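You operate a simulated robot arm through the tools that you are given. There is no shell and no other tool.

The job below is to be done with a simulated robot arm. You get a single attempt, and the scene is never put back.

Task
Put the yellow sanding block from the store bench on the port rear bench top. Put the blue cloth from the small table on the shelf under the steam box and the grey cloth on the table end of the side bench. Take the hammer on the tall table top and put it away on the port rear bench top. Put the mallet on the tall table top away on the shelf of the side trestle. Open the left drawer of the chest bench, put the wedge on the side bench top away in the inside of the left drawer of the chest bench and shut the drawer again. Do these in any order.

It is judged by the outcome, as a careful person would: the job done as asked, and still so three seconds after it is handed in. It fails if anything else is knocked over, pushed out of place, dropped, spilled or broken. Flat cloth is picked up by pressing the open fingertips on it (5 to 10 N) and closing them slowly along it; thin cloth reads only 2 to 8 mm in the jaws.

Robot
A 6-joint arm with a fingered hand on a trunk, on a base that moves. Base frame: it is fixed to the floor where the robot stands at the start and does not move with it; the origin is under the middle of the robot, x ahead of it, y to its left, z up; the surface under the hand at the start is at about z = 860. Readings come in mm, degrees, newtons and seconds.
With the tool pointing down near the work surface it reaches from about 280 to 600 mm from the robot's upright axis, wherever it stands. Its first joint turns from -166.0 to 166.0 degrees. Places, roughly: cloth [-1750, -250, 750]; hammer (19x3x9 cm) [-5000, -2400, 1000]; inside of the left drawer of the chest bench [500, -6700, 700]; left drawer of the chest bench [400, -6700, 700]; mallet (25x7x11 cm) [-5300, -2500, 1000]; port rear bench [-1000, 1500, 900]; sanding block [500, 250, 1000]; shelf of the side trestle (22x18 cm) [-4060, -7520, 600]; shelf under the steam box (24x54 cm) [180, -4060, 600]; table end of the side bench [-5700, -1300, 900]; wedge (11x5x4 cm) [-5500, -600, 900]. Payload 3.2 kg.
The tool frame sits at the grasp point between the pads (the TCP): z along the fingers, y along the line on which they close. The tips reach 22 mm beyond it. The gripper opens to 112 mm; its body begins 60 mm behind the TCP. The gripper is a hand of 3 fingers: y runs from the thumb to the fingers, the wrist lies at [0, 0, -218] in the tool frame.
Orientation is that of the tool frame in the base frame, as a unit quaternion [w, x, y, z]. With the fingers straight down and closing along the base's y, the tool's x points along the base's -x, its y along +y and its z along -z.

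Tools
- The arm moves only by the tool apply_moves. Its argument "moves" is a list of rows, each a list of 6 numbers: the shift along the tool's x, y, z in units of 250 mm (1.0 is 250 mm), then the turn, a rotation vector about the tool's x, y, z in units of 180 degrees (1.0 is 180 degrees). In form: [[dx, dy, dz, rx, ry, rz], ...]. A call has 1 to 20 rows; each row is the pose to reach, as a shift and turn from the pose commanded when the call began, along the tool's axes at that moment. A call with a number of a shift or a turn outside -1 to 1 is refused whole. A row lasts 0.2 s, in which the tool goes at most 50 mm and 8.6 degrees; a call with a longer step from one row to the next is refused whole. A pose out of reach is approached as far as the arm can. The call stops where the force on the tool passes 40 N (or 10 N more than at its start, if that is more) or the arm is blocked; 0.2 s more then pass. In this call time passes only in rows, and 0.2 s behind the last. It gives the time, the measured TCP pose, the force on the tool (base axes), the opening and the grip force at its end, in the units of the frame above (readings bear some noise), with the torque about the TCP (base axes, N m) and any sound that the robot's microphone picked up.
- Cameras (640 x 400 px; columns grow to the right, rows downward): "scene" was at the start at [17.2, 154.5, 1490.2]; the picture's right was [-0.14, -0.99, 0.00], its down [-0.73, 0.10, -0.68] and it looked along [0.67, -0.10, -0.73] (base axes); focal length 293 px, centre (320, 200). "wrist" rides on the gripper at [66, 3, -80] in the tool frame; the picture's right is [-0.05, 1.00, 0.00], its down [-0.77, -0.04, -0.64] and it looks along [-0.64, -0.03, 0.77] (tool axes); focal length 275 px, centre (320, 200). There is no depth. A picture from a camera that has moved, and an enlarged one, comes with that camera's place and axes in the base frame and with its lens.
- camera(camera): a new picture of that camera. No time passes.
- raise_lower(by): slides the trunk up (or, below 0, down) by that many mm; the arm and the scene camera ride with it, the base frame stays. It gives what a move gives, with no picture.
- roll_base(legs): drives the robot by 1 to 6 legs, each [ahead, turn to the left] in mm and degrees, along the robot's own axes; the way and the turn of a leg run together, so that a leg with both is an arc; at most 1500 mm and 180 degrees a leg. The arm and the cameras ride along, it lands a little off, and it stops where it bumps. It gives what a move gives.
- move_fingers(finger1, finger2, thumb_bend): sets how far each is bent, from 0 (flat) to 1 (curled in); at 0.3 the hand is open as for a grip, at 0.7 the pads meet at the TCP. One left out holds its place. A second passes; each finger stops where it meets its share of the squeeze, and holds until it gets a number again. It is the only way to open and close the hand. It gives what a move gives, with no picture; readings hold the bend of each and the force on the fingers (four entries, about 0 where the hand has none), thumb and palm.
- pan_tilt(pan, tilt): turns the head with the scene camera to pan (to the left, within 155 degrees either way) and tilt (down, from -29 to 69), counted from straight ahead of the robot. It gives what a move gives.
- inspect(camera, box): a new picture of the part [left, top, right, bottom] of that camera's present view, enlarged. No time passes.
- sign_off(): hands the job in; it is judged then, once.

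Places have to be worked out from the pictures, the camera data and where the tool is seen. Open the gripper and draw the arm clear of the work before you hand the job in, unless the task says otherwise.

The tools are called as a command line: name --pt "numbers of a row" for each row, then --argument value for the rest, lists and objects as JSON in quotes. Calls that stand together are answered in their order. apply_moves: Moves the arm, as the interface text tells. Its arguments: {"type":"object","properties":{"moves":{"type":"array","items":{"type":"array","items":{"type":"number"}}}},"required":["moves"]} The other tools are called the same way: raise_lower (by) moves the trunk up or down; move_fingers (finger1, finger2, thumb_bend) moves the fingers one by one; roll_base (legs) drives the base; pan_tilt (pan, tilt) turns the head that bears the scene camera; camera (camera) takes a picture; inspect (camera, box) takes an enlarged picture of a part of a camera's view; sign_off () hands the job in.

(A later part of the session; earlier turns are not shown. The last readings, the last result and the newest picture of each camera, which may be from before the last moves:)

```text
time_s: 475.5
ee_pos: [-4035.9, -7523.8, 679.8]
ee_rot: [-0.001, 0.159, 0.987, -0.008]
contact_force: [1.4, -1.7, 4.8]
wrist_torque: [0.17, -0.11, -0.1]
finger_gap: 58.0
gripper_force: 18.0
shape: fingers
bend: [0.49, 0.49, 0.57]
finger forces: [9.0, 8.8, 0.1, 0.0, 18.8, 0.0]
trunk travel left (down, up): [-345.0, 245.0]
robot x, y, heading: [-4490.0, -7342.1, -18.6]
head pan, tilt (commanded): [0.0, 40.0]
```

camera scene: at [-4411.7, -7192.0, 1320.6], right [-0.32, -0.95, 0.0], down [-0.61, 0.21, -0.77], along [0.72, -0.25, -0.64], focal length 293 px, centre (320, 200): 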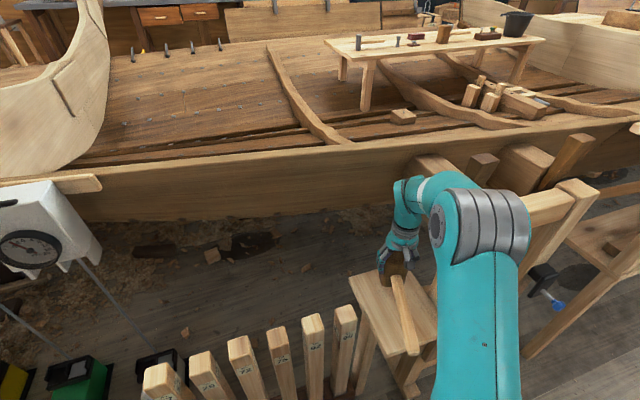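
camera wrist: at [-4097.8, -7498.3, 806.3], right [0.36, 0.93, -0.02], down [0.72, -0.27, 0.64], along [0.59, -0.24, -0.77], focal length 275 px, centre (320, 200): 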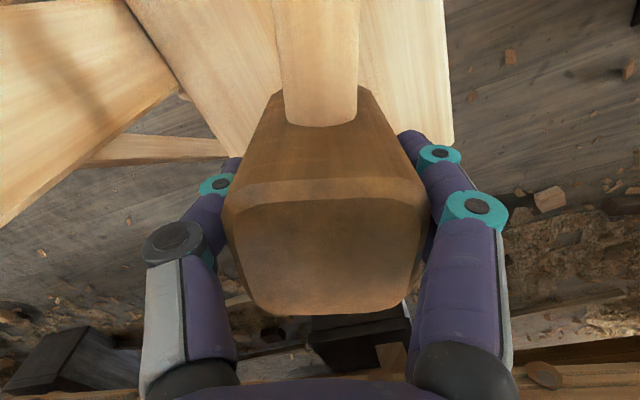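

The mallet stands on the shelf (8 N of support). I open the fingers partway and check that it stands.

move_fingers --finger1 0.4 --finger2 0.4 --thumb_bend 0.4

camera --camera "wrist"

inspect --camera "scene" --box '[320, 210, 480, 360]'

```text
time_s: 476.5
ee_pos: [-4035.1, -7524.4, 679.3]
ee_rot: [-0.001, 0.159, 0.987, -0.008]
contact_force: [0.0, 0.4, 0.4]
wrist_torque: [0.03, 0.02, 0.02]
finger_gap: 83.2
gripper_force: 0.1
shape: fingers
bend: [0.4, 0.4, 0.4]
finger forces: [0.1, 0.0, 0.0, 0.1, 0.1, 0.1]
trunk travel left (down, up): [-345.0, 245.0]
robot x, y, heading: [-4485.8, -7341.8, -19.0]
head pan, tilt (commanded): [0.0, 40.0]
```

```text
taken
camera wrist: at [-4097.5, -7499.6, 759.5], right [0.36, 0.93, -0.02], down [0.72, -0.27, 0.64], along [0.59, -0.24, -0.77], focal length 275 px, centre (320, 200)
```

wrist: 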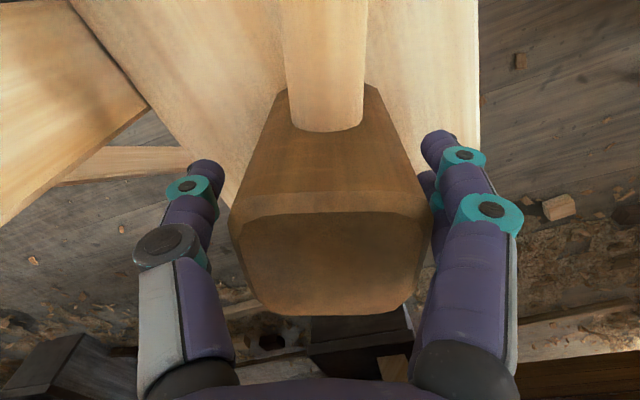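

```text
2.67 times, centred on (400, 285) of scene
camera zoom: at [-4412.0, -7191.8, 1320.6], right [-0.32, -0.95, 0.0], down [-0.61, 0.21, -0.77], along [0.73, -0.25, -0.64], focal length 781 px, centre (107, -27)
```

zoom: 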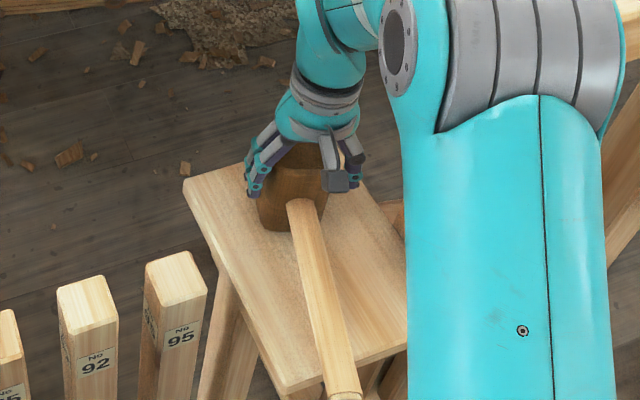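

The mallet stands on the shelf by itself. I open a little wider and lift straight up slowly.

move_fingers --finger1 0.33 --finger2 0.33 --thumb_bend 0.36

apply_moves --pt "0 0 -0.05 0 0 0" --pt "0 0 -0.13 0 0 0" --pt "0 0 -0.25 0 0 0" --pt "0 0 -0.4 0 0 0" --pt "0 0 -0.55 0 0 0" --pt "0 0 -0.68 0 0 0"

camera --camera "scene"

camera --camera "wrist"

```text
time_s: 477.5
ee_pos: [-4036.1, -7524.3, 679.3]
ee_rot: [-0.002, 0.158, 0.987, -0.007]
contact_force: [-0.4, 0.4, -1.2]
wrist_torque: [0.0, -0.01, -0.02]
finger_gap: 98.6
gripper_force: 0.1
shape: fingers
bend: [0.33, 0.33, 0.36]
finger forces: [0.0, 0.0, 0.1, 0.1, 0.0, 0.1]
trunk travel left (down, up): [-345.0, 245.0]
robot x, y, heading: [-4489.0, -7337.8, -19.0]
head pan, tilt (commanded): [0.0, 40.0]
```

```text
time_s: 478.9
ee_pos: [-4037.5, -7520.6, 846.9]
ee_rot: [-0.002, 0.159, 0.987, -0.008]
contact_force: [0.1, 0.2, 0.1]
wrist_torque: [0.0, -0.02, -0.01]
finger_gap: 98.9
gripper_force: 0.1
shape: fingers
bend: [0.33, 0.33, 0.36]
finger forces: [0.0, 0.1, 0.0, 0.0, 0.0, 0.1]
trunk travel left (down, up): [-345.0, 245.0]
robot x, y, heading: [-4491.3, -7339.0, -18.6]
head pan, tilt (commanded): [0.0, 40.0]
```

```text
taken
camera scene: at [-4412.0, -7191.8, 1320.5], right [-0.32, -0.95, 0.0], down [-0.61, 0.21, -0.77], along [0.72, -0.25, -0.64], focal length 293 px, centre (320, 200)
```

scene: 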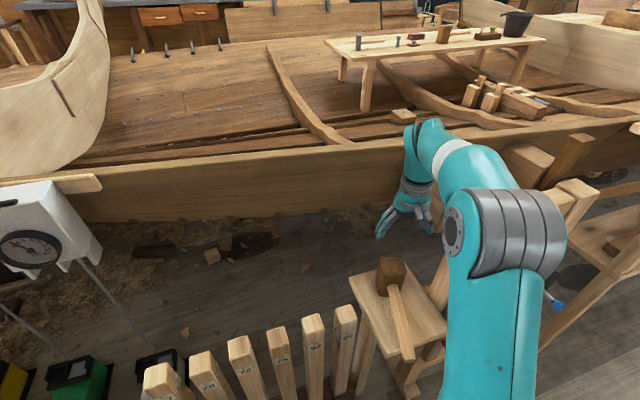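

```text
taken
camera wrist: at [-4098.2, -7497.2, 927.3], right [0.36, 0.93, -0.02], down [0.72, -0.27, 0.64], along [0.59, -0.24, -0.77], focal length 275 px, centre (320, 200)
```

wrist: 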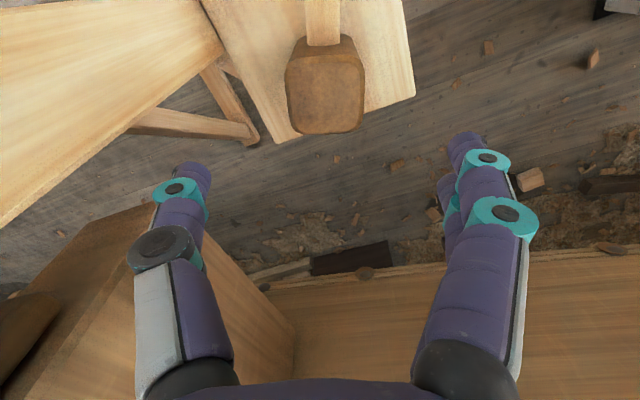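

The mallet rests on the side trestle's shelf. I back away into the aisle, raise the trunk and head north again for the wedge.

roll_base --legs '[[-260, 0]]'

raise_lower --by 240

camera --camera "scene"

roll_base --legs '[[0, 103], [1390, 0], [1380, 0]]'

pan_tilt --pan 0 --tilt 20

camera --camera "scene"

```text
time_s: 480.8
ee_pos: [-4290.2, -7434.1, 845.7]
ee_rot: [-0.001, 0.156, 0.988, -0.008]
contact_force: [-0.4, -0.4, -0.5]
wrist_torque: [-0.02, -0.02, -0.02]
finger_gap: 98.8
gripper_force: 0.1
shape: fingers
bend: [0.33, 0.33, 0.36]
finger forces: [0.0, 0.0, 0.1, 0.1, 0.0, 0.0]
trunk travel left (down, up): [-345.0, 245.0]
robot x, y, heading: [-4741.1, -7257.7, -18.7]
head pan, tilt (commanded): [0.0, 40.0]
```

```text
time_s: 483.3
ee_pos: [-4290.1, -7434.2, 1087.1]
ee_rot: [-0.001, 0.157, 0.988, -0.008]
contact_force: [-0.4, -0.5, 0.2]
wrist_torque: [-0.01, 0.01, 0.02]
finger_gap: 98.8
gripper_force: 0.0
shape: fingers
bend: [0.33, 0.33, 0.36]
finger forces: [0.0, 0.0, 0.1, 0.1, 0.1, 0.0]
trunk travel left (down, up): [-585.0, 5.0]
robot x, y, heading: [-4738.8, -7256.7, -18.7]
head pan, tilt (commanded): [0.0, 40.0]
```

```text
taken
camera scene: at [-4667.0, -7105.4, 1560.5], right [-0.32, -0.95, 0.0], down [-0.61, 0.2, -0.77], along [0.73, -0.24, -0.64], focal length 293 px, centre (320, 200)
```

scene: 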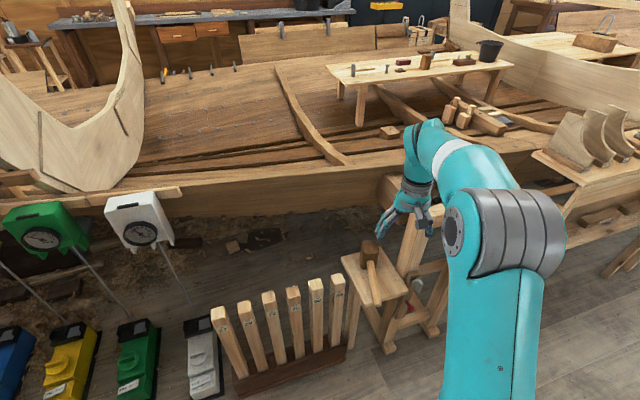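

```text
time_s: 501.3
ee_pos: [-4445.3, -3970.2, 1086.5]
ee_rot: [0.006, -0.682, 0.731, -0.005]
contact_force: [0.4, 0.3, -0.1]
wrist_torque: [-0.01, 0.01, -0.02]
finger_gap: 99.1
gripper_force: 0.1
shape: fingers
bend: [0.33, 0.33, 0.36]
finger forces: [0.1, 0.1, 0.1, 0.1, 0.1, 0.0]
trunk travel left (down, up): [-585.0, 5.0]
robot x, y, heading: [-4505.8, -4453.5, 85.3]
head pan, tilt (commanded): [0.0, 40.0]
```

```text
time_s: 502.1
ee_pos: [-4444.5, -3970.2, 1088.4]
ee_rot: [0.006, -0.682, 0.731, -0.006]
contact_force: [0.0, -0.6, -0.4]
wrist_torque: [0.01, 0.01, -0.01]
finger_gap: 99.0
gripper_force: 0.0
shape: fingers
bend: [0.33, 0.33, 0.36]
finger forces: [0.0, 0.0, 0.0, 0.1, 0.1, 0.1]
trunk travel left (down, up): [-585.0, 5.0]
robot x, y, heading: [-4505.5, -4453.1, 85.4]
head pan, tilt (commanded): [0.0, 20.0]
```

```text
taken
camera scene: at [-4671.7, -4406.4, 1591.9], right [1.0, -0.08, 0.0], down [-0.03, -0.34, -0.94], along [0.07, 0.94, -0.34], focal length 293 px, centre (320, 200)
```

scene: 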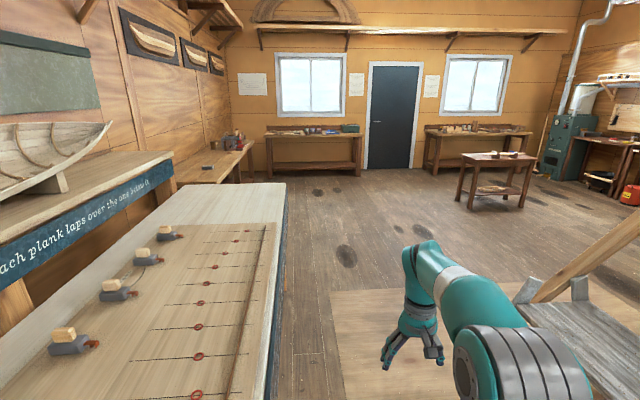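

The way north along the tall table is clear. I straighten slightly and drive on.

roll_base --legs '[[0, 2.5], [1380, 0], [1380, 0]]'

pan_tilt --pan 45 --tilt 22

camera --camera "scene"

inspect --camera "scene" --box '[200, 130, 440, 280]'

```text
time_s: 515.9
ee_pos: [-4330.8, -1204.8, 1086.2]
ee_rot: [0.006, -0.694, 0.72, -0.006]
contact_force: [-0.7, -0.5, -0.2]
wrist_torque: [0.03, 0.02, 0.0]
finger_gap: 98.6
gripper_force: 0.1
shape: fingers
bend: [0.33, 0.33, 0.36]
finger forces: [0.1, 0.0, 0.0, 0.0, 0.1, 0.0]
trunk travel left (down, up): [-585.0, 5.0]
robot x, y, heading: [-4377.7, -1684.3, 87.1]
head pan, tilt (commanded): [0.0, 20.0]
```

```text
time_s: 517.0
ee_pos: [-4331.1, -1204.1, 1085.9]
ee_rot: [0.005, -0.694, 0.72, -0.006]
contact_force: [0.1, 0.1, 0.8]
wrist_torque: [0.0, 0.02, 0.04]
finger_gap: 98.7
gripper_force: 0.1
shape: fingers
bend: [0.33, 0.33, 0.36]
finger forces: [0.1, 0.0, 0.0, 0.0, 0.0, 0.1]
trunk travel left (down, up): [-585.0, 5.0]
robot x, y, heading: [-4380.8, -1693.1, 86.8]
head pan, tilt (commanded): [45.0, 22.0]
```

```text
taken
camera scene: at [-4611.3, -1672.5, 1588.7], right [0.74, 0.67, 0.0], down [0.25, -0.28, -0.93], along [-0.62, 0.69, -0.37], focal length 293 px, centre (320, 200)
```

scene: 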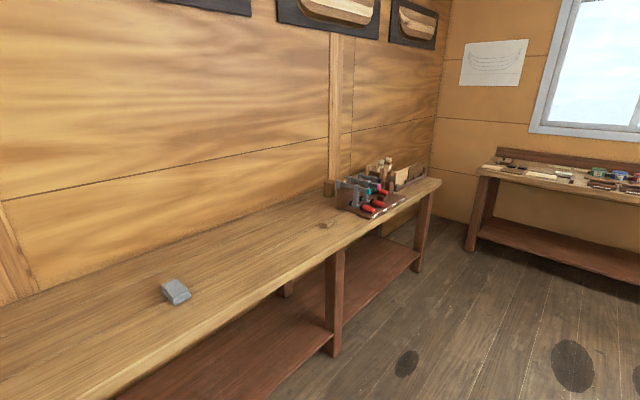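

```text
2.67 times, centred on (320, 205) of scene
camera zoom: at [-4611.3, -1672.5, 1588.7], right [0.74, 0.67, 0.0], down [0.25, -0.28, -0.93], along [-0.62, 0.69, -0.37], focal length 781 px, centre (320, 187)
```

zoom: 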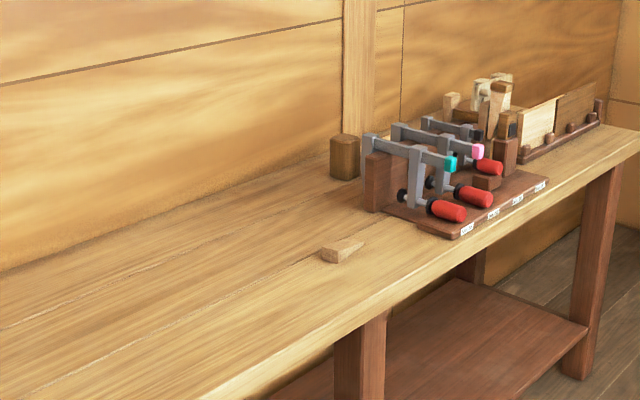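

The wedge lies at ≈[-5535, -575] with its long side along y, thick end toward -y. I drive to stand in front of it facing the bench.

roll_base --legs '[[0, 28.7], [1205, 0], [0, 64.5]]'

pan_tilt --pan 0 --tilt 42

camera --camera "scene"

camera --camera "wrist"

```text
time_s: 527.5
ee_pos: [-5396.8, -547.2, 1086.7]
ee_rot: [-0.008, 1.0, 0.003, 0.0]
contact_force: [-0.4, -0.1, 0.3]
wrist_torque: [0.01, 0.0, 0.03]
finger_gap: 99.2
gripper_force: 0.0
shape: fingers
bend: [0.33, 0.33, 0.36]
finger forces: [0.0, 0.0, 0.1, 0.0, 0.0, 0.0]
trunk travel left (down, up): [-585.0, 5.0]
robot x, y, heading: [-4913.5, -575.0, 179.8]
head pan, tilt (commanded): [45.0, 22.0]
```

```text
time_s: 528.6
ee_pos: [-5397.3, -547.2, 1086.4]
ee_rot: [-0.007, 1.0, 0.004, 0.001]
contact_force: [0.3, 0.8, 0.1]
wrist_torque: [0.01, 0.01, -0.03]
finger_gap: 98.7
gripper_force: 0.0
shape: fingers
bend: [0.33, 0.33, 0.36]
finger forces: [0.0, 0.1, 0.1, 0.0, 0.1, 0.0]
trunk travel left (down, up): [-585.0, 5.0]
robot x, y, heading: [-4911.7, -573.1, 180.1]
head pan, tilt (commanded): [0.0, 42.0]
```

```text
taken
camera scene: at [-4937.7, -739.4, 1557.6], right [0.0, 1.0, 0.0], down [0.67, 0.0, -0.74], along [-0.74, 0.0, -0.67], focal length 293 px, centre (320, 200)
```

scene: 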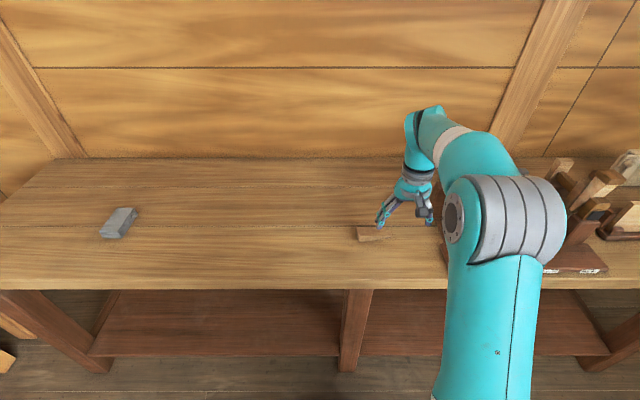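

```text
taken
camera wrist: at [-5331.8, -551.1, 1166.8], right [-0.04, -1.0, -0.02], down [-0.77, 0.02, 0.64], along [-0.64, 0.04, -0.77], focal length 275 px, centre (320, 200)
```

wrist: 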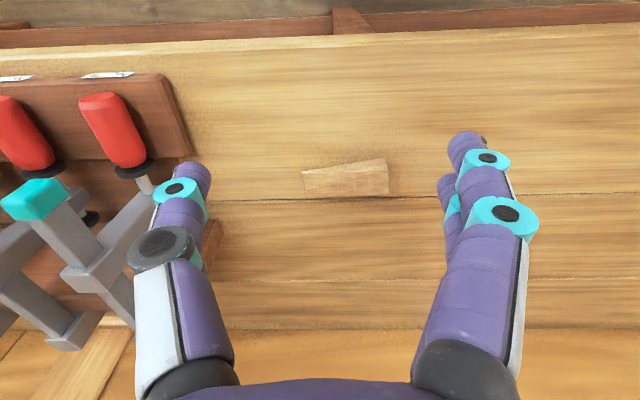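

The wedge is under the wrist camera; I zoom in to get its outline.

inspect --camera "wrist" --box '[260, 120, 440, 232]'

inspect --camera "scene" --box '[320, 190, 440, 265]'

```text
3.56 times, centred on (350, 176) of wrist
camera zoom: at [-5331.8, -551.1, 1166.8], right [-0.04, -1.0, -0.02], down [-0.77, 0.02, 0.64], along [-0.64, 0.04, -0.77], focal length 979 px, centre (213, 285)
```

zoom: 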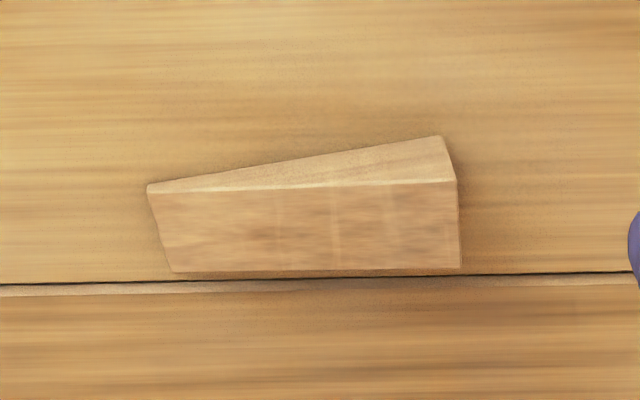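

```text
5.33 times, centred on (380, 228) of scene
camera zoom: at [-4937.7, -739.4, 1557.6], right [0.0, 1.0, 0.0], down [0.67, 0.0, -0.74], along [-0.74, 0.0, -0.67], focal length 1562 px, centre (0, 53)
```

zoom: 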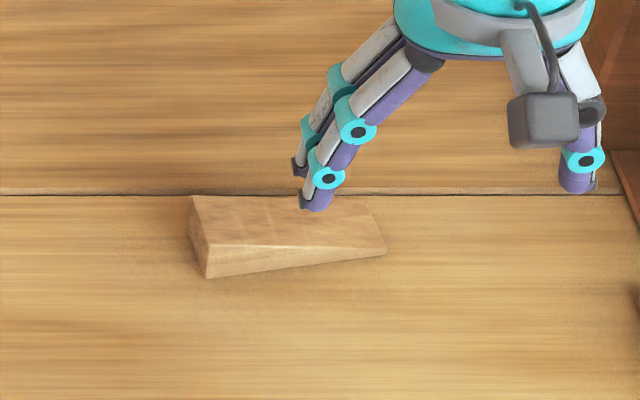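

The wedge runs from its thin end (-5556, -516) to its thick end (-5538, -623), about 39 mm wide and 28 mm high at the thick end, tilted ~9°. I lower a bit, turn the hand ~81° to close across it, then drive nearer.

apply_moves --pt "0 0.017 0.08 0 0 0.041" --pt "0 0.034 0.16 0 0 0.082" --pt "0 0.052 0.24 0 0 0.123" --pt "0 0.069 0.32 0 0 0.165" --pt "0 0.086 0.34 0 0 0.206" --pt "0 0.103 0.34 0 0 0.247" --pt "0 0.12 0.34 0 0 0.288" --pt "0 0.138 0.34 0 0 0.329" --pt "0 0.155 0.34 0 0 0.371" --pt "0 0.172 0.34 0 0 0.412" --pt "0 0.172 0.34 0 0 0.453"

roll_base --legs '[[110, 0]]'

camera --camera "wrist"

camera --camera "scene"

```text
time_s: 531.0
ee_pos: [-5397.0, -588.9, 1000.6]
ee_rot: [-0.006, 0.759, -0.651, -0.005]
contact_force: [0.1, 0.5, -0.2]
wrist_torque: [0.01, -0.02, 0.0]
finger_gap: 98.7
gripper_force: 0.0
shape: fingers
bend: [0.33, 0.33, 0.36]
finger forces: [0.0, 0.1, 0.0, 0.1, 0.0, 0.1]
trunk travel left (down, up): [-585.0, 5.0]
robot x, y, heading: [-4912.9, -572.5, 179.9]
head pan, tilt (commanded): [0.0, 42.0]
```

```text
time_s: 532.2
ee_pos: [-5507.4, -587.4, 1001.1]
ee_rot: [-0.007, 0.759, -0.651, -0.005]
contact_force: [0.7, 0.5, -0.1]
wrist_torque: [0.0, -0.01, 0.03]
finger_gap: 99.0
gripper_force: 0.1
shape: fingers
bend: [0.33, 0.33, 0.36]
finger forces: [0.0, 0.0, 0.0, 0.0, 0.0, 0.1]
trunk travel left (down, up): [-585.0, 5.0]
robot x, y, heading: [-5018.6, -571.7, 179.8]
head pan, tilt (commanded): [0.0, 42.0]
```

```text
taken
camera wrist: at [-5501.1, -655.2, 1079.9], right [-0.99, -0.11, 0.0], down [-0.08, 0.76, 0.65], along [-0.07, 0.64, -0.76], focal length 275 px, centre (320, 200)
```

wrist: 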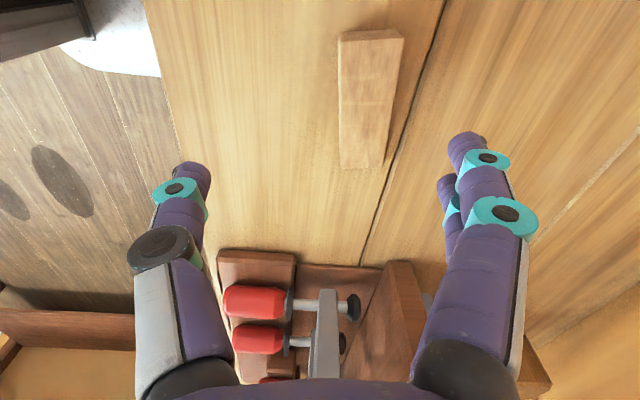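

```text
taken
camera scene: at [-5049.3, -739.0, 1557.6], right [0.0, 1.0, 0.0], down [0.67, 0.0, -0.74], along [-0.74, 0.0, -0.67], focal length 293 px, centre (320, 200)
```

scene: 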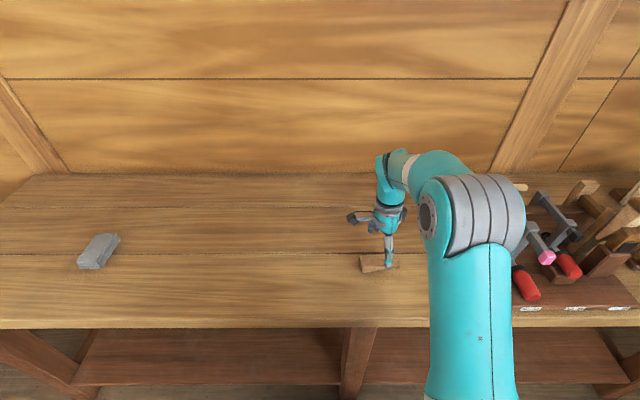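

The wedge's axis checks out. I shift 36 mm over it and come down to z≈930.

apply_moves --pt "-0.004 0.047 0.09 0 0 0" --pt "-0.008 0.095 0.18 0 0 0" --pt "-0.012 0.142 0.28 0 0 0"

camera --camera "wrist"

inspect --camera "scene" --box '[320, 200, 460, 290]'

```text
time_s: 533.0
ee_pos: [-5542.5, -591.5, 929.6]
ee_rot: [-0.006, 0.759, -0.651, -0.006]
contact_force: [-0.8, -0.2, 0.8]
wrist_torque: [0.0, -0.01, 0.0]
finger_gap: 98.5
gripper_force: 0.1
shape: fingers
bend: [0.33, 0.33, 0.36]
finger forces: [0.0, 0.0, 0.0, 0.0, 0.1, 0.0]
trunk travel left (down, up): [-585.0, 5.0]
robot x, y, heading: [-5023.4, -573.7, 179.7]
head pan, tilt (commanded): [0.0, 42.0]
```

```text
taken
camera wrist: at [-5535.6, -658.8, 1009.7], right [-0.99, -0.11, 0.0], down [-0.08, 0.76, 0.65], along [-0.07, 0.64, -0.76], focal length 275 px, centre (320, 200)
```

wrist: 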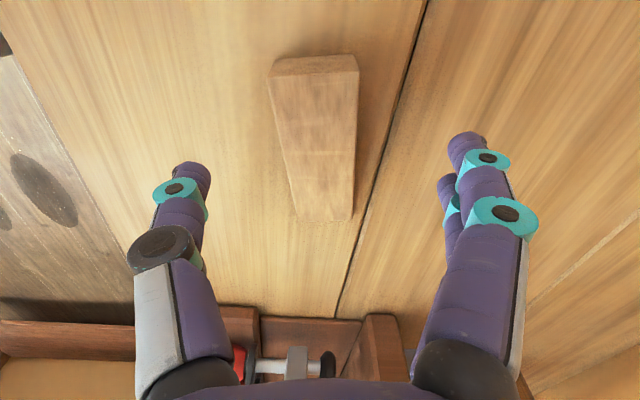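

```text
4.44 times, centred on (390, 245) of scene
camera zoom: at [-5048.2, -739.0, 1557.6], right [0.0, 1.0, 0.0], down [0.67, 0.0, -0.74], along [-0.74, 0.0, -0.67], focal length 1301 px, centre (9, 0)
```

zoom: 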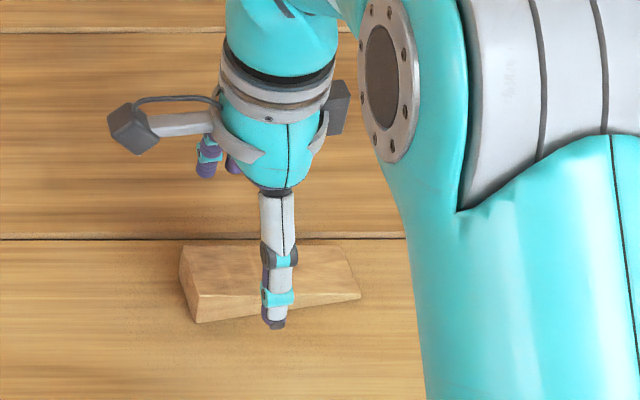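

Centred on the wedge. I descend to z≈888 and close in two stages.

apply_moves --pt "0 0 0.07 0 0 0" --pt "0 0 0.13 0 0 0" --pt "0 0 0.164 0 0 0"

move_fingers --finger1 0.5 --finger2 0.5 --thumb_bend 0.5

move_fingers --finger1 0.6 --finger2 0.6 --thumb_bend 0.6

camera --camera "wrist"

```text
time_s: 533.8
ee_pos: [-5544.2, -588.7, 888.5]
ee_rot: [-0.006, 0.759, -0.651, -0.006]
contact_force: [1.3, -0.3, -0.1]
wrist_torque: [0.0, 0.01, 0.01]
finger_gap: 98.7
gripper_force: 0.1
shape: fingers
bend: [0.33, 0.33, 0.36]
finger forces: [0.0, 0.0, 0.0, 0.0, 0.0, 0.1]
trunk travel left (down, up): [-585.0, 5.0]
robot x, y, heading: [-5023.1, -572.7, 179.9]
head pan, tilt (commanded): [0.0, 42.0]
```

```text
time_s: 534.8
ee_pos: [-5543.1, -589.4, 888.8]
ee_rot: [-0.006, 0.76, -0.65, -0.005]
contact_force: [0.0, 0.6, 0.2]
wrist_torque: [0.0, 0.01, 0.03]
finger_gap: 55.9
gripper_force: 0.0
shape: fingers
bend: [0.5, 0.5, 0.5]
finger forces: [0.1, 0.0, 0.0, 0.0, 0.1, 0.0]
trunk travel left (down, up): [-585.0, 5.0]
robot x, y, heading: [-5027.7, -571.1, 179.8]
head pan, tilt (commanded): [0.0, 42.0]
```

```text
time_s: 535.8
ee_pos: [-5543.7, -589.2, 889.5]
ee_rot: [-0.006, 0.759, -0.651, -0.006]
contact_force: [0.0, 0.4, 1.0]
wrist_torque: [-0.02, -0.01, 0.0]
finger_gap: 36.6
gripper_force: 3.2
shape: fingers
bend: [0.57, 0.57, 0.58]
finger forces: [1.8, 1.9, 0.0, 0.0, 3.6, 0.0]
trunk travel left (down, up): [-585.0, 5.0]
robot x, y, heading: [-5022.9, -573.8, 179.9]
head pan, tilt (commanded): [0.0, 42.0]
```

```text
taken
camera wrist: at [-5536.6, -656.8, 968.7], right [-0.99, -0.11, 0.0], down [-0.08, 0.76, 0.65], along [-0.07, 0.64, -0.76], focal length 275 px, centre (320, 200)
```

wrist: 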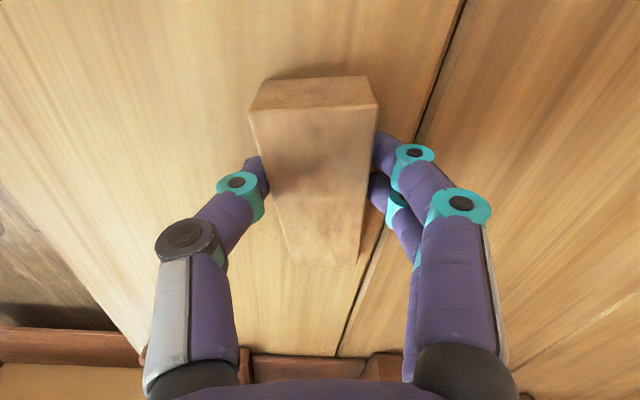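

The wedge is touched on both sides (36.6 mm). I squeeze firmer and lift a little.

move_fingers --finger1 0.74 --finger2 0.74 --thumb_bend 0.74

apply_moves --pt "0 0 -0.04 0 0 0" --pt "0 0 -0.1 0 0 0" --pt "0 0 -0.2 0 0 0"

camera --camera "wrist"

inspect --camera "scene" --box '[320, 180, 460, 290]'

```text
time_s: 536.8
ee_pos: [-5544.1, -588.9, 890.3]
ee_rot: [-0.005, 0.759, -0.651, -0.006]
contact_force: [0.3, -1.0, -0.1]
wrist_torque: [0.01, -0.01, -0.03]
finger_gap: 34.4
gripper_force: 19.0
shape: fingers
bend: [0.61, 0.61, 0.62]
finger forces: [9.6, 9.5, 0.1, 0.0, 19.0, 0.0]
trunk travel left (down, up): [-585.0, 5.0]
robot x, y, heading: [-5021.5, -569.6, 180.0]
head pan, tilt (commanded): [0.0, 42.0]
```

```text
time_s: 537.6
ee_pos: [-5544.0, -587.2, 939.4]
ee_rot: [-0.006, 0.759, -0.651, -0.005]
contact_force: [0.1, -0.4, -1.6]
wrist_torque: [0.01, -0.02, 0.0]
finger_gap: 34.4
gripper_force: 18.8
shape: fingers
bend: [0.62, 0.61, 0.62]
finger forces: [9.6, 9.4, 0.1, 0.1, 19.0, 0.0]
trunk travel left (down, up): [-585.0, 5.0]
robot x, y, heading: [-5021.6, -570.9, 179.6]
head pan, tilt (commanded): [0.0, 42.0]
```

```text
taken
camera wrist: at [-5535.4, -655.3, 1018.6], right [-0.99, -0.11, 0.0], down [-0.08, 0.76, 0.65], along [-0.07, 0.64, -0.76], focal length 275 px, centre (320, 200)
```

wrist: 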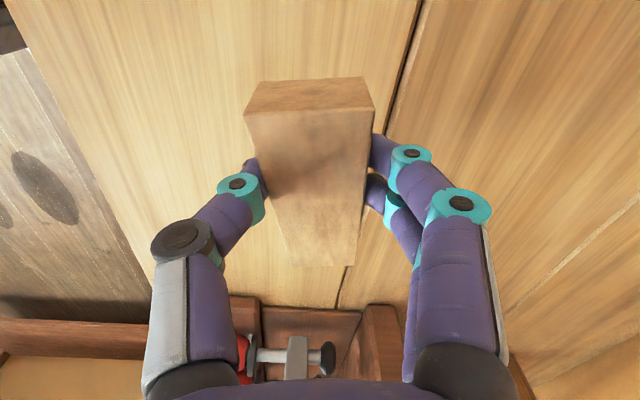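

```text
3.64 times, centred on (390, 235) of scene
camera zoom: at [-5047.5, -738.9, 1557.6], right [0.0, 1.0, 0.0], down [0.67, 0.0, -0.74], along [-0.74, 0.0, -0.67], focal length 1065 px, centre (66, 73)
```

zoom: 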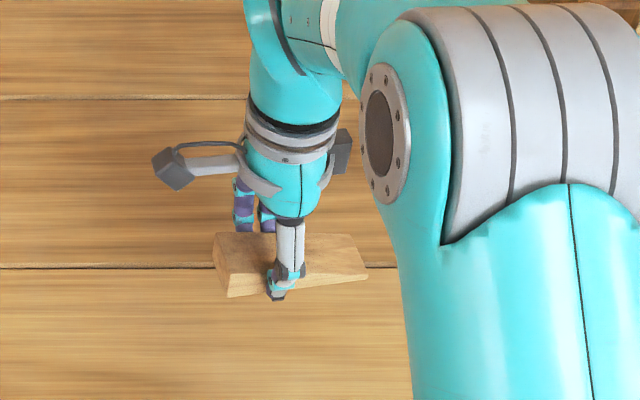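

The wedge is held. I lift and draw it back, then turn the hand back to its natural bearing.

apply_moves --pt "0 0 -0.12 0 0 0" --pt "0 0 -0.24 0 0 0" --pt "0.02 -0.13 -0.33 0 0 0" --pt "0.04 -0.26 -0.4 0 0 0" --pt "0.06 -0.39 -0.46 0 0 0" --pt "0.08 -0.514 -0.5 0 0 0"

apply_moves --pt "0 0 0 0 0 -0.0453" --pt "0 0 0 0 0 -0.0906" --pt "0 0 0 0 0 -0.1359" --pt "0 0 0 0 0 -0.1812" --pt "0 0 0 0 0 -0.2265" --pt "0 0 0 0 0 -0.2718" --pt "0 0 0 0 0 -0.3171" --pt "0 0 0 0 0 -0.3624" --pt "0 0 0 0 0 -0.4077" --pt "0 0 0 0 0 -0.453"

camera --camera "wrist"

camera --camera "scene"

```text
time_s: 539.0
ee_pos: [-5412.4, -589.6, 1062.9]
ee_rot: [-0.006, 0.76, -0.65, -0.005]
contact_force: [0.7, 0.5, 0.3]
wrist_torque: [-0.01, 0.0, -0.02]
finger_gap: 34.1
gripper_force: 19.0
shape: fingers
bend: [0.62, 0.62, 0.62]
finger forces: [9.6, 9.4, 0.1, 0.0, 19.0, 0.0]
trunk travel left (down, up): [-585.0, 5.0]
robot x, y, heading: [-5024.5, -574.5, 179.5]
head pan, tilt (commanded): [0.0, 42.0]
```

```text
time_s: 541.2
ee_pos: [-5412.4, -591.3, 1064.2]
ee_rot: [-0.008, 1.0, 0.004, 0.0]
contact_force: [-0.4, 0.0, 0.5]
wrist_torque: [0.01, 0.0, 0.02]
finger_gap: 34.4
gripper_force: 19.3
shape: fingers
bend: [0.62, 0.62, 0.62]
finger forces: [9.6, 9.3, 0.0, 0.1, 19.0, 0.0]
trunk travel left (down, up): [-585.0, 5.0]
robot x, y, heading: [-5026.0, -570.6, 179.8]
head pan, tilt (commanded): [0.0, 42.0]
```

```text
taken
camera wrist: at [-5346.6, -595.9, 1144.7], right [-0.04, -1.0, -0.02], down [-0.77, 0.02, 0.64], along [-0.64, 0.04, -0.77], focal length 275 px, centre (320, 200)
```

wrist: 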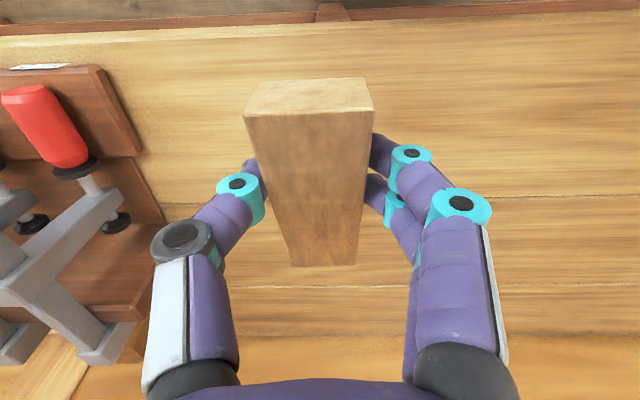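

```text
taken
camera scene: at [-5047.8, -739.0, 1557.6], right [0.0, 1.0, 0.0], down [0.67, 0.0, -0.74], along [-0.74, 0.0, -0.67], focal length 293 px, centre (320, 200)
```

scene: 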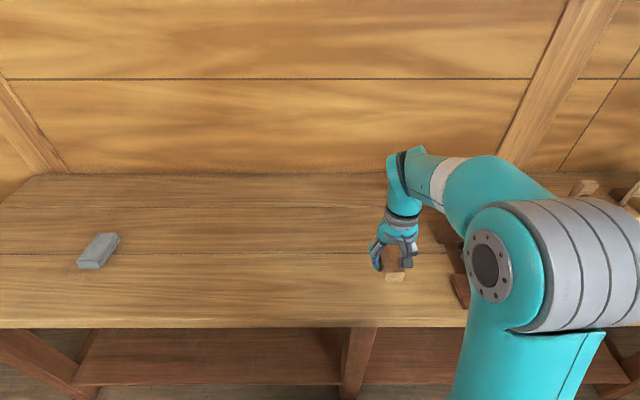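

The wedge is secure, thick end toward me. I back away and set off toward the chest bench, passing south of the small table.

roll_base --legs '[[-300, 0], [0, 163.3], [1165, 0], [1165, 0]]'

pan_tilt --pan 0 --tilt 20

camera --camera "scene"

```text
time_s: 561.0
ee_pos: [-2103.8, -1276.3, 1064.1]
ee_rot: [-0.001, 0.119, 0.993, -0.007]
contact_force: [-0.4, -0.3, -0.9]
wrist_torque: [-0.02, 0.03, -0.01]
finger_gap: 34.3
gripper_force: 19.1
shape: fingers
bend: [0.62, 0.62, 0.62]
finger forces: [9.6, 9.4, 0.0, 0.0, 19.0, 0.0]
trunk travel left (down, up): [-585.0, 5.0]
robot x, y, heading: [-2485.0, -1198.3, -14.1]
head pan, tilt (commanded): [0.0, 42.0]
```

```text
time_s: 561.9
ee_pos: [-2102.9, -1275.1, 1064.4]
ee_rot: [-0.001, 0.12, 0.993, -0.007]
contact_force: [0.1, 0.1, 0.5]
wrist_torque: [-0.03, 0.02, 0.0]
finger_gap: 34.5
gripper_force: 18.9
shape: fingers
bend: [0.62, 0.62, 0.62]
finger forces: [9.5, 9.4, 0.0, 0.0, 18.9, 0.1]
trunk travel left (down, up): [-585.0, 5.0]
robot x, y, heading: [-2488.4, -1196.6, -14.5]
head pan, tilt (commanded): [0.0, 20.0]
```

```text
taken
camera scene: at [-2415.8, -1046.1, 1591.9], right [-0.25, -0.97, 0.0], down [-0.33, 0.08, -0.94], along [0.91, -0.23, -0.34], focal length 293 px, centre (320, 200)
```

scene: 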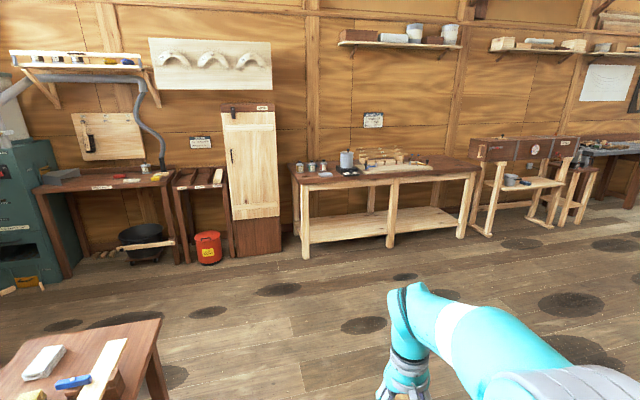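

The floor ahead is clear. I go on to the corridor and turn down it.

roll_base --legs '[[0, -1.5], [930, 0], [930, 0], [0, -74.3]]'

camera --camera "scene"

```text
time_s: 574.6
ee_pos: [-693.9, -2102.5, 1064.3]
ee_rot: [-0.004, 0.695, 0.719, -0.007]
contact_force: [-0.7, 0.5, 0.5]
wrist_torque: [0.01, 0.01, 0.04]
finger_gap: 34.7
gripper_force: 18.6
shape: fingers
bend: [0.62, 0.62, 0.62]
finger forces: [9.4, 9.4, 0.1, 0.1, 18.9, 0.1]
trunk travel left (down, up): [-585.0, 5.0]
robot x, y, heading: [-719.2, -1714.5, -88.7]
head pan, tilt (commanded): [0.0, 20.0]
```

```text
taken
camera scene: at [-556.3, -1743.3, 1592.0], right [-1.0, -0.02, 0.0], down [-0.01, 0.34, -0.94], along [0.02, -0.94, -0.34], focal length 293 px, centre (320, 200)
```

scene: 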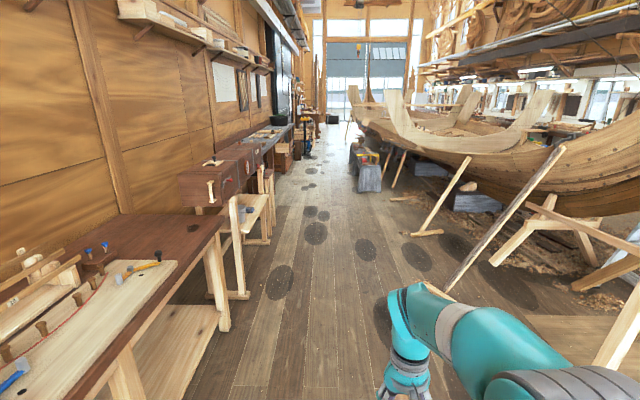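

The corridor is clear. I drive down it, checking partway.

roll_base --legs '[[0, -1], [1450, 0], [1450, 0]]'

camera --camera "scene"

```text
time_s: 589.0
ee_pos: [-630.9, -5006.7, 1064.4]
ee_rot: [-0.006, 0.698, 0.716, -0.006]
contact_force: [-0.2, -0.4, -0.1]
wrist_torque: [0.02, 0.02, -0.02]
finger_gap: 34.4
gripper_force: 19.1
shape: fingers
bend: [0.62, 0.62, 0.62]
finger forces: [9.6, 9.4, 0.0, 0.0, 19.0, 0.0]
trunk travel left (down, up): [-585.0, 5.0]
robot x, y, heading: [-656.3, -4616.9, -89.3]
head pan, tilt (commanded): [0.0, 20.0]
```

```text
taken
camera scene: at [-491.7, -4646.7, 1592.0], right [-1.0, -0.02, 0.0], down [-0.01, 0.34, -0.94], along [0.02, -0.94, -0.34], focal length 293 px, centre (320, 200)
```

scene: 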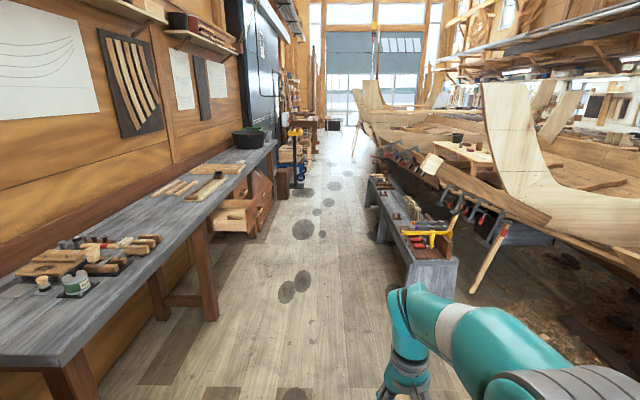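

The open drawer is in view ahead on the left. I drive level with it and turn to face it.

roll_base --legs '[[0, -1], [1045, 0], [1045, 0], [0, 90]]'

pan_tilt --pan 0 --tilt 35

camera --camera "scene"

inspect --camera "scene" --box '[200, 130, 520, 330]'

```text
time_s: 603.3
ee_pos: [-303.0, -6658.5, 1065.6]
ee_rot: [0.0, 0.014, 1.0, -0.008]
contact_force: [-0.2, -0.2, -0.5]
wrist_torque: [-0.05, -0.01, 0.02]
finger_gap: 34.4
gripper_force: 18.5
shape: fingers
bend: [0.62, 0.62, 0.62]
finger forces: [9.4, 9.4, 0.0, 0.0, 19.0, 0.0]
trunk travel left (down, up): [-585.0, 5.0]
robot x, y, heading: [-693.0, -6664.1, -2.1]
head pan, tilt (commanded): [0.0, 20.0]
```

```text
time_s: 604.1
ee_pos: [-303.6, -6657.7, 1064.1]
ee_rot: [0.001, 0.014, 1.0, -0.008]
contact_force: [-0.2, -0.9, -1.0]
wrist_torque: [0.01, -0.03, 0.0]
finger_gap: 34.2
gripper_force: 19.0
shape: fingers
bend: [0.62, 0.62, 0.62]
finger forces: [9.6, 9.4, 0.0, 0.1, 19.0, 0.1]
trunk travel left (down, up): [-585.0, 5.0]
robot x, y, heading: [-692.5, -6664.5, -2.0]
head pan, tilt (commanded): [0.0, 35.0]
```

```text
taken
camera scene: at [-661.8, -6498.7, 1568.2], right [-0.04, -1.0, 0.0], down [-0.57, 0.02, -0.82], along [0.82, -0.03, -0.57], focal length 293 px, centre (320, 200)
```

scene: 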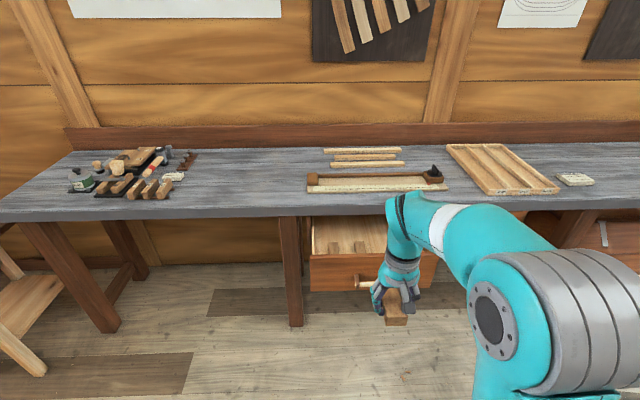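

```text
2.00 times, centred on (360, 230) of scene
camera zoom: at [-661.8, -6498.7, 1568.2], right [-0.04, -1.0, 0.0], down [-0.57, 0.02, -0.82], along [0.82, -0.03, -0.57], focal length 586 px, centre (240, 140)
```

zoom: 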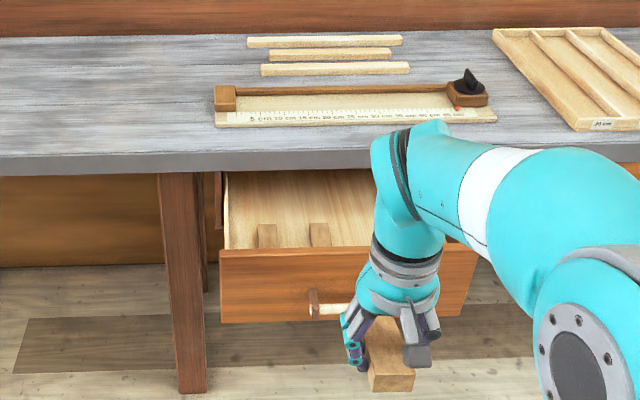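

The drawer already holds a couple of small blocks (y≈-6585 and -6697), so I need a clear spot. I drive forward a bit to look in with the wrist camera.

roll_base --legs '[[0, 2], [280, 0]]'

camera --camera "wrist"

camera --camera "scene"

```text
time_s: 606.4
ee_pos: [-24.7, -6642.3, 1065.0]
ee_rot: [0.0, -0.006, 1.0, -0.008]
contact_force: [-0.4, -0.6, 0.1]
wrist_torque: [-0.02, 0.0, -0.02]
finger_gap: 34.3
gripper_force: 18.8
shape: fingers
bend: [0.62, 0.62, 0.62]
finger forces: [9.5, 9.4, 0.0, 0.0, 18.9, 0.0]
trunk travel left (down, up): [-585.0, 5.0]
robot x, y, heading: [-418.1, -6663.8, 0.1]
head pan, tilt (commanded): [0.0, 35.0]
```

```text
taken
camera wrist: at [-92.1, -6639.4, 1144.4], right [0.03, 1.0, -0.02], down [0.77, -0.02, 0.64], along [0.64, -0.03, -0.77], focal length 275 px, centre (320, 200)
```

wrist: 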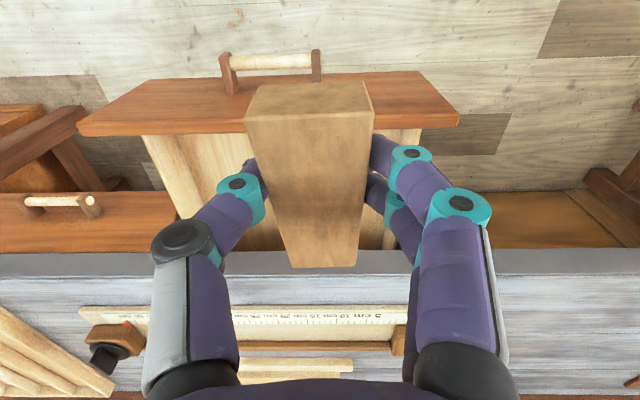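

```text
taken
camera scene: at [-389.5, -6497.5, 1568.1], right [0.0, -1.0, 0.0], down [-0.57, 0.0, -0.82], along [0.82, 0.0, -0.57], focal length 293 px, centre (320, 200)
```

scene: 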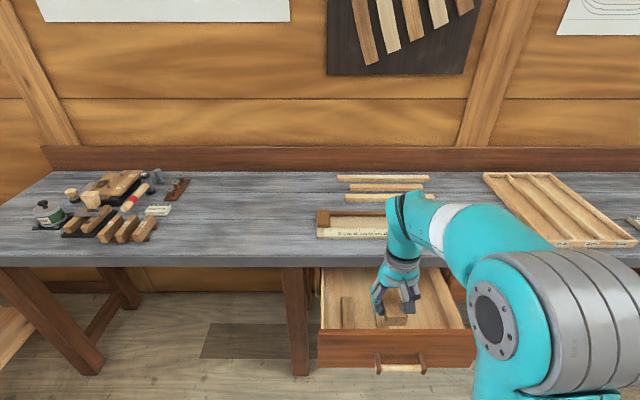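

I zoom in on the drawer from both cameras.

inspect --camera "scene" --box '[300, 240, 500, 380]'

inspect --camera "wrist" --box '[120, 60, 480, 280]'

```text
2.86 times, centred on (400, 310) of scene
camera zoom: at [-389.5, -6497.5, 1568.1], right [0.0, -1.0, 0.0], down [-0.57, 0.0, -0.82], along [0.82, 0.0, -0.57], focal length 837 px, centre (91, -114)
```

zoom: 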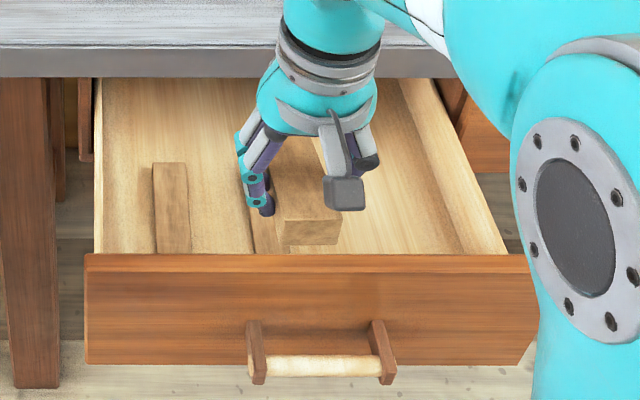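

```text
1.78 times, centred on (300, 170) of wrist
camera zoom: at [-92.1, -6639.4, 1144.4], right [0.03, 1.0, -0.02], down [0.77, -0.02, 0.64], along [0.64, -0.03, -0.77], focal length 489 px, centre (356, 253)
```

zoom: 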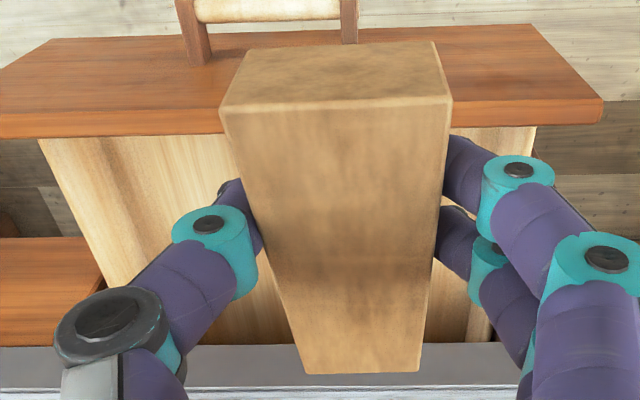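

The right half of the drawer (y≈-6730..-6900) is free; the two blocks lie at y≈-6587 and -6691. I drive 110 mm closer and move the wedge over [165, -6810], still high.

roll_base --legs '[[110, 0]]'

apply_moves --pt "-0.064 -0.134 0.03 0 0 0" --pt "-0.128 -0.269 0.06 0 0 0" --pt "-0.192 -0.403 0.09 0 0 0" --pt "-0.256 -0.538 0.12 0 0 0" --pt "-0.32 -0.672 0.15 0 0 0"

camera --camera "wrist"

camera --camera "scene"

```text
time_s: 607.6
ee_pos: [85.2, -6641.2, 1064.5]
ee_rot: [0.0, -0.009, 1.0, -0.007]
contact_force: [0.1, 0.8, 0.0]
wrist_torque: [-0.01, 0.04, 0.02]
finger_gap: 34.2
gripper_force: 19.3
shape: fingers
bend: [0.62, 0.62, 0.62]
finger forces: [9.5, 9.5, 0.1, 0.0, 18.9, 0.0]
trunk travel left (down, up): [-585.0, 5.0]
robot x, y, heading: [-305.5, -6664.9, 0.2]
head pan, tilt (commanded): [0.0, 35.0]
```

```text
time_s: 608.8
ee_pos: [162.8, -6808.1, 1029.3]
ee_rot: [0.0, -0.008, 1.0, -0.008]
contact_force: [0.4, 1.0, -1.1]
wrist_torque: [-0.01, 0.05, -0.01]
finger_gap: 34.0
gripper_force: 19.1
shape: fingers
bend: [0.62, 0.62, 0.62]
finger forces: [9.5, 9.3, 0.1, 0.0, 19.0, 0.0]
trunk travel left (down, up): [-585.0, 5.0]
robot x, y, heading: [-309.1, -6664.7, 0.4]
head pan, tilt (commanded): [0.0, 35.0]
```

```text
taken
camera wrist: at [95.6, -6806.5, 1108.5], right [0.03, 1.0, -0.02], down [0.77, -0.01, 0.64], along [0.64, -0.03, -0.77], focal length 275 px, centre (320, 200)
```

wrist: 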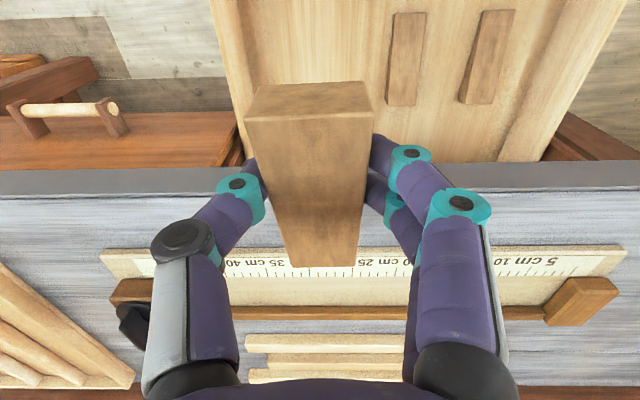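

```text
taken
camera scene: at [-280.7, -6497.8, 1568.2], right [0.0, -1.0, 0.0], down [-0.57, 0.0, -0.82], along [0.82, 0.0, -0.57], focal length 293 px, centre (320, 200)
```

scene: 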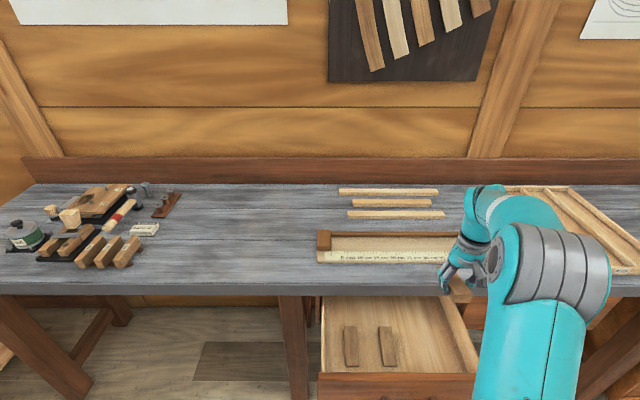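

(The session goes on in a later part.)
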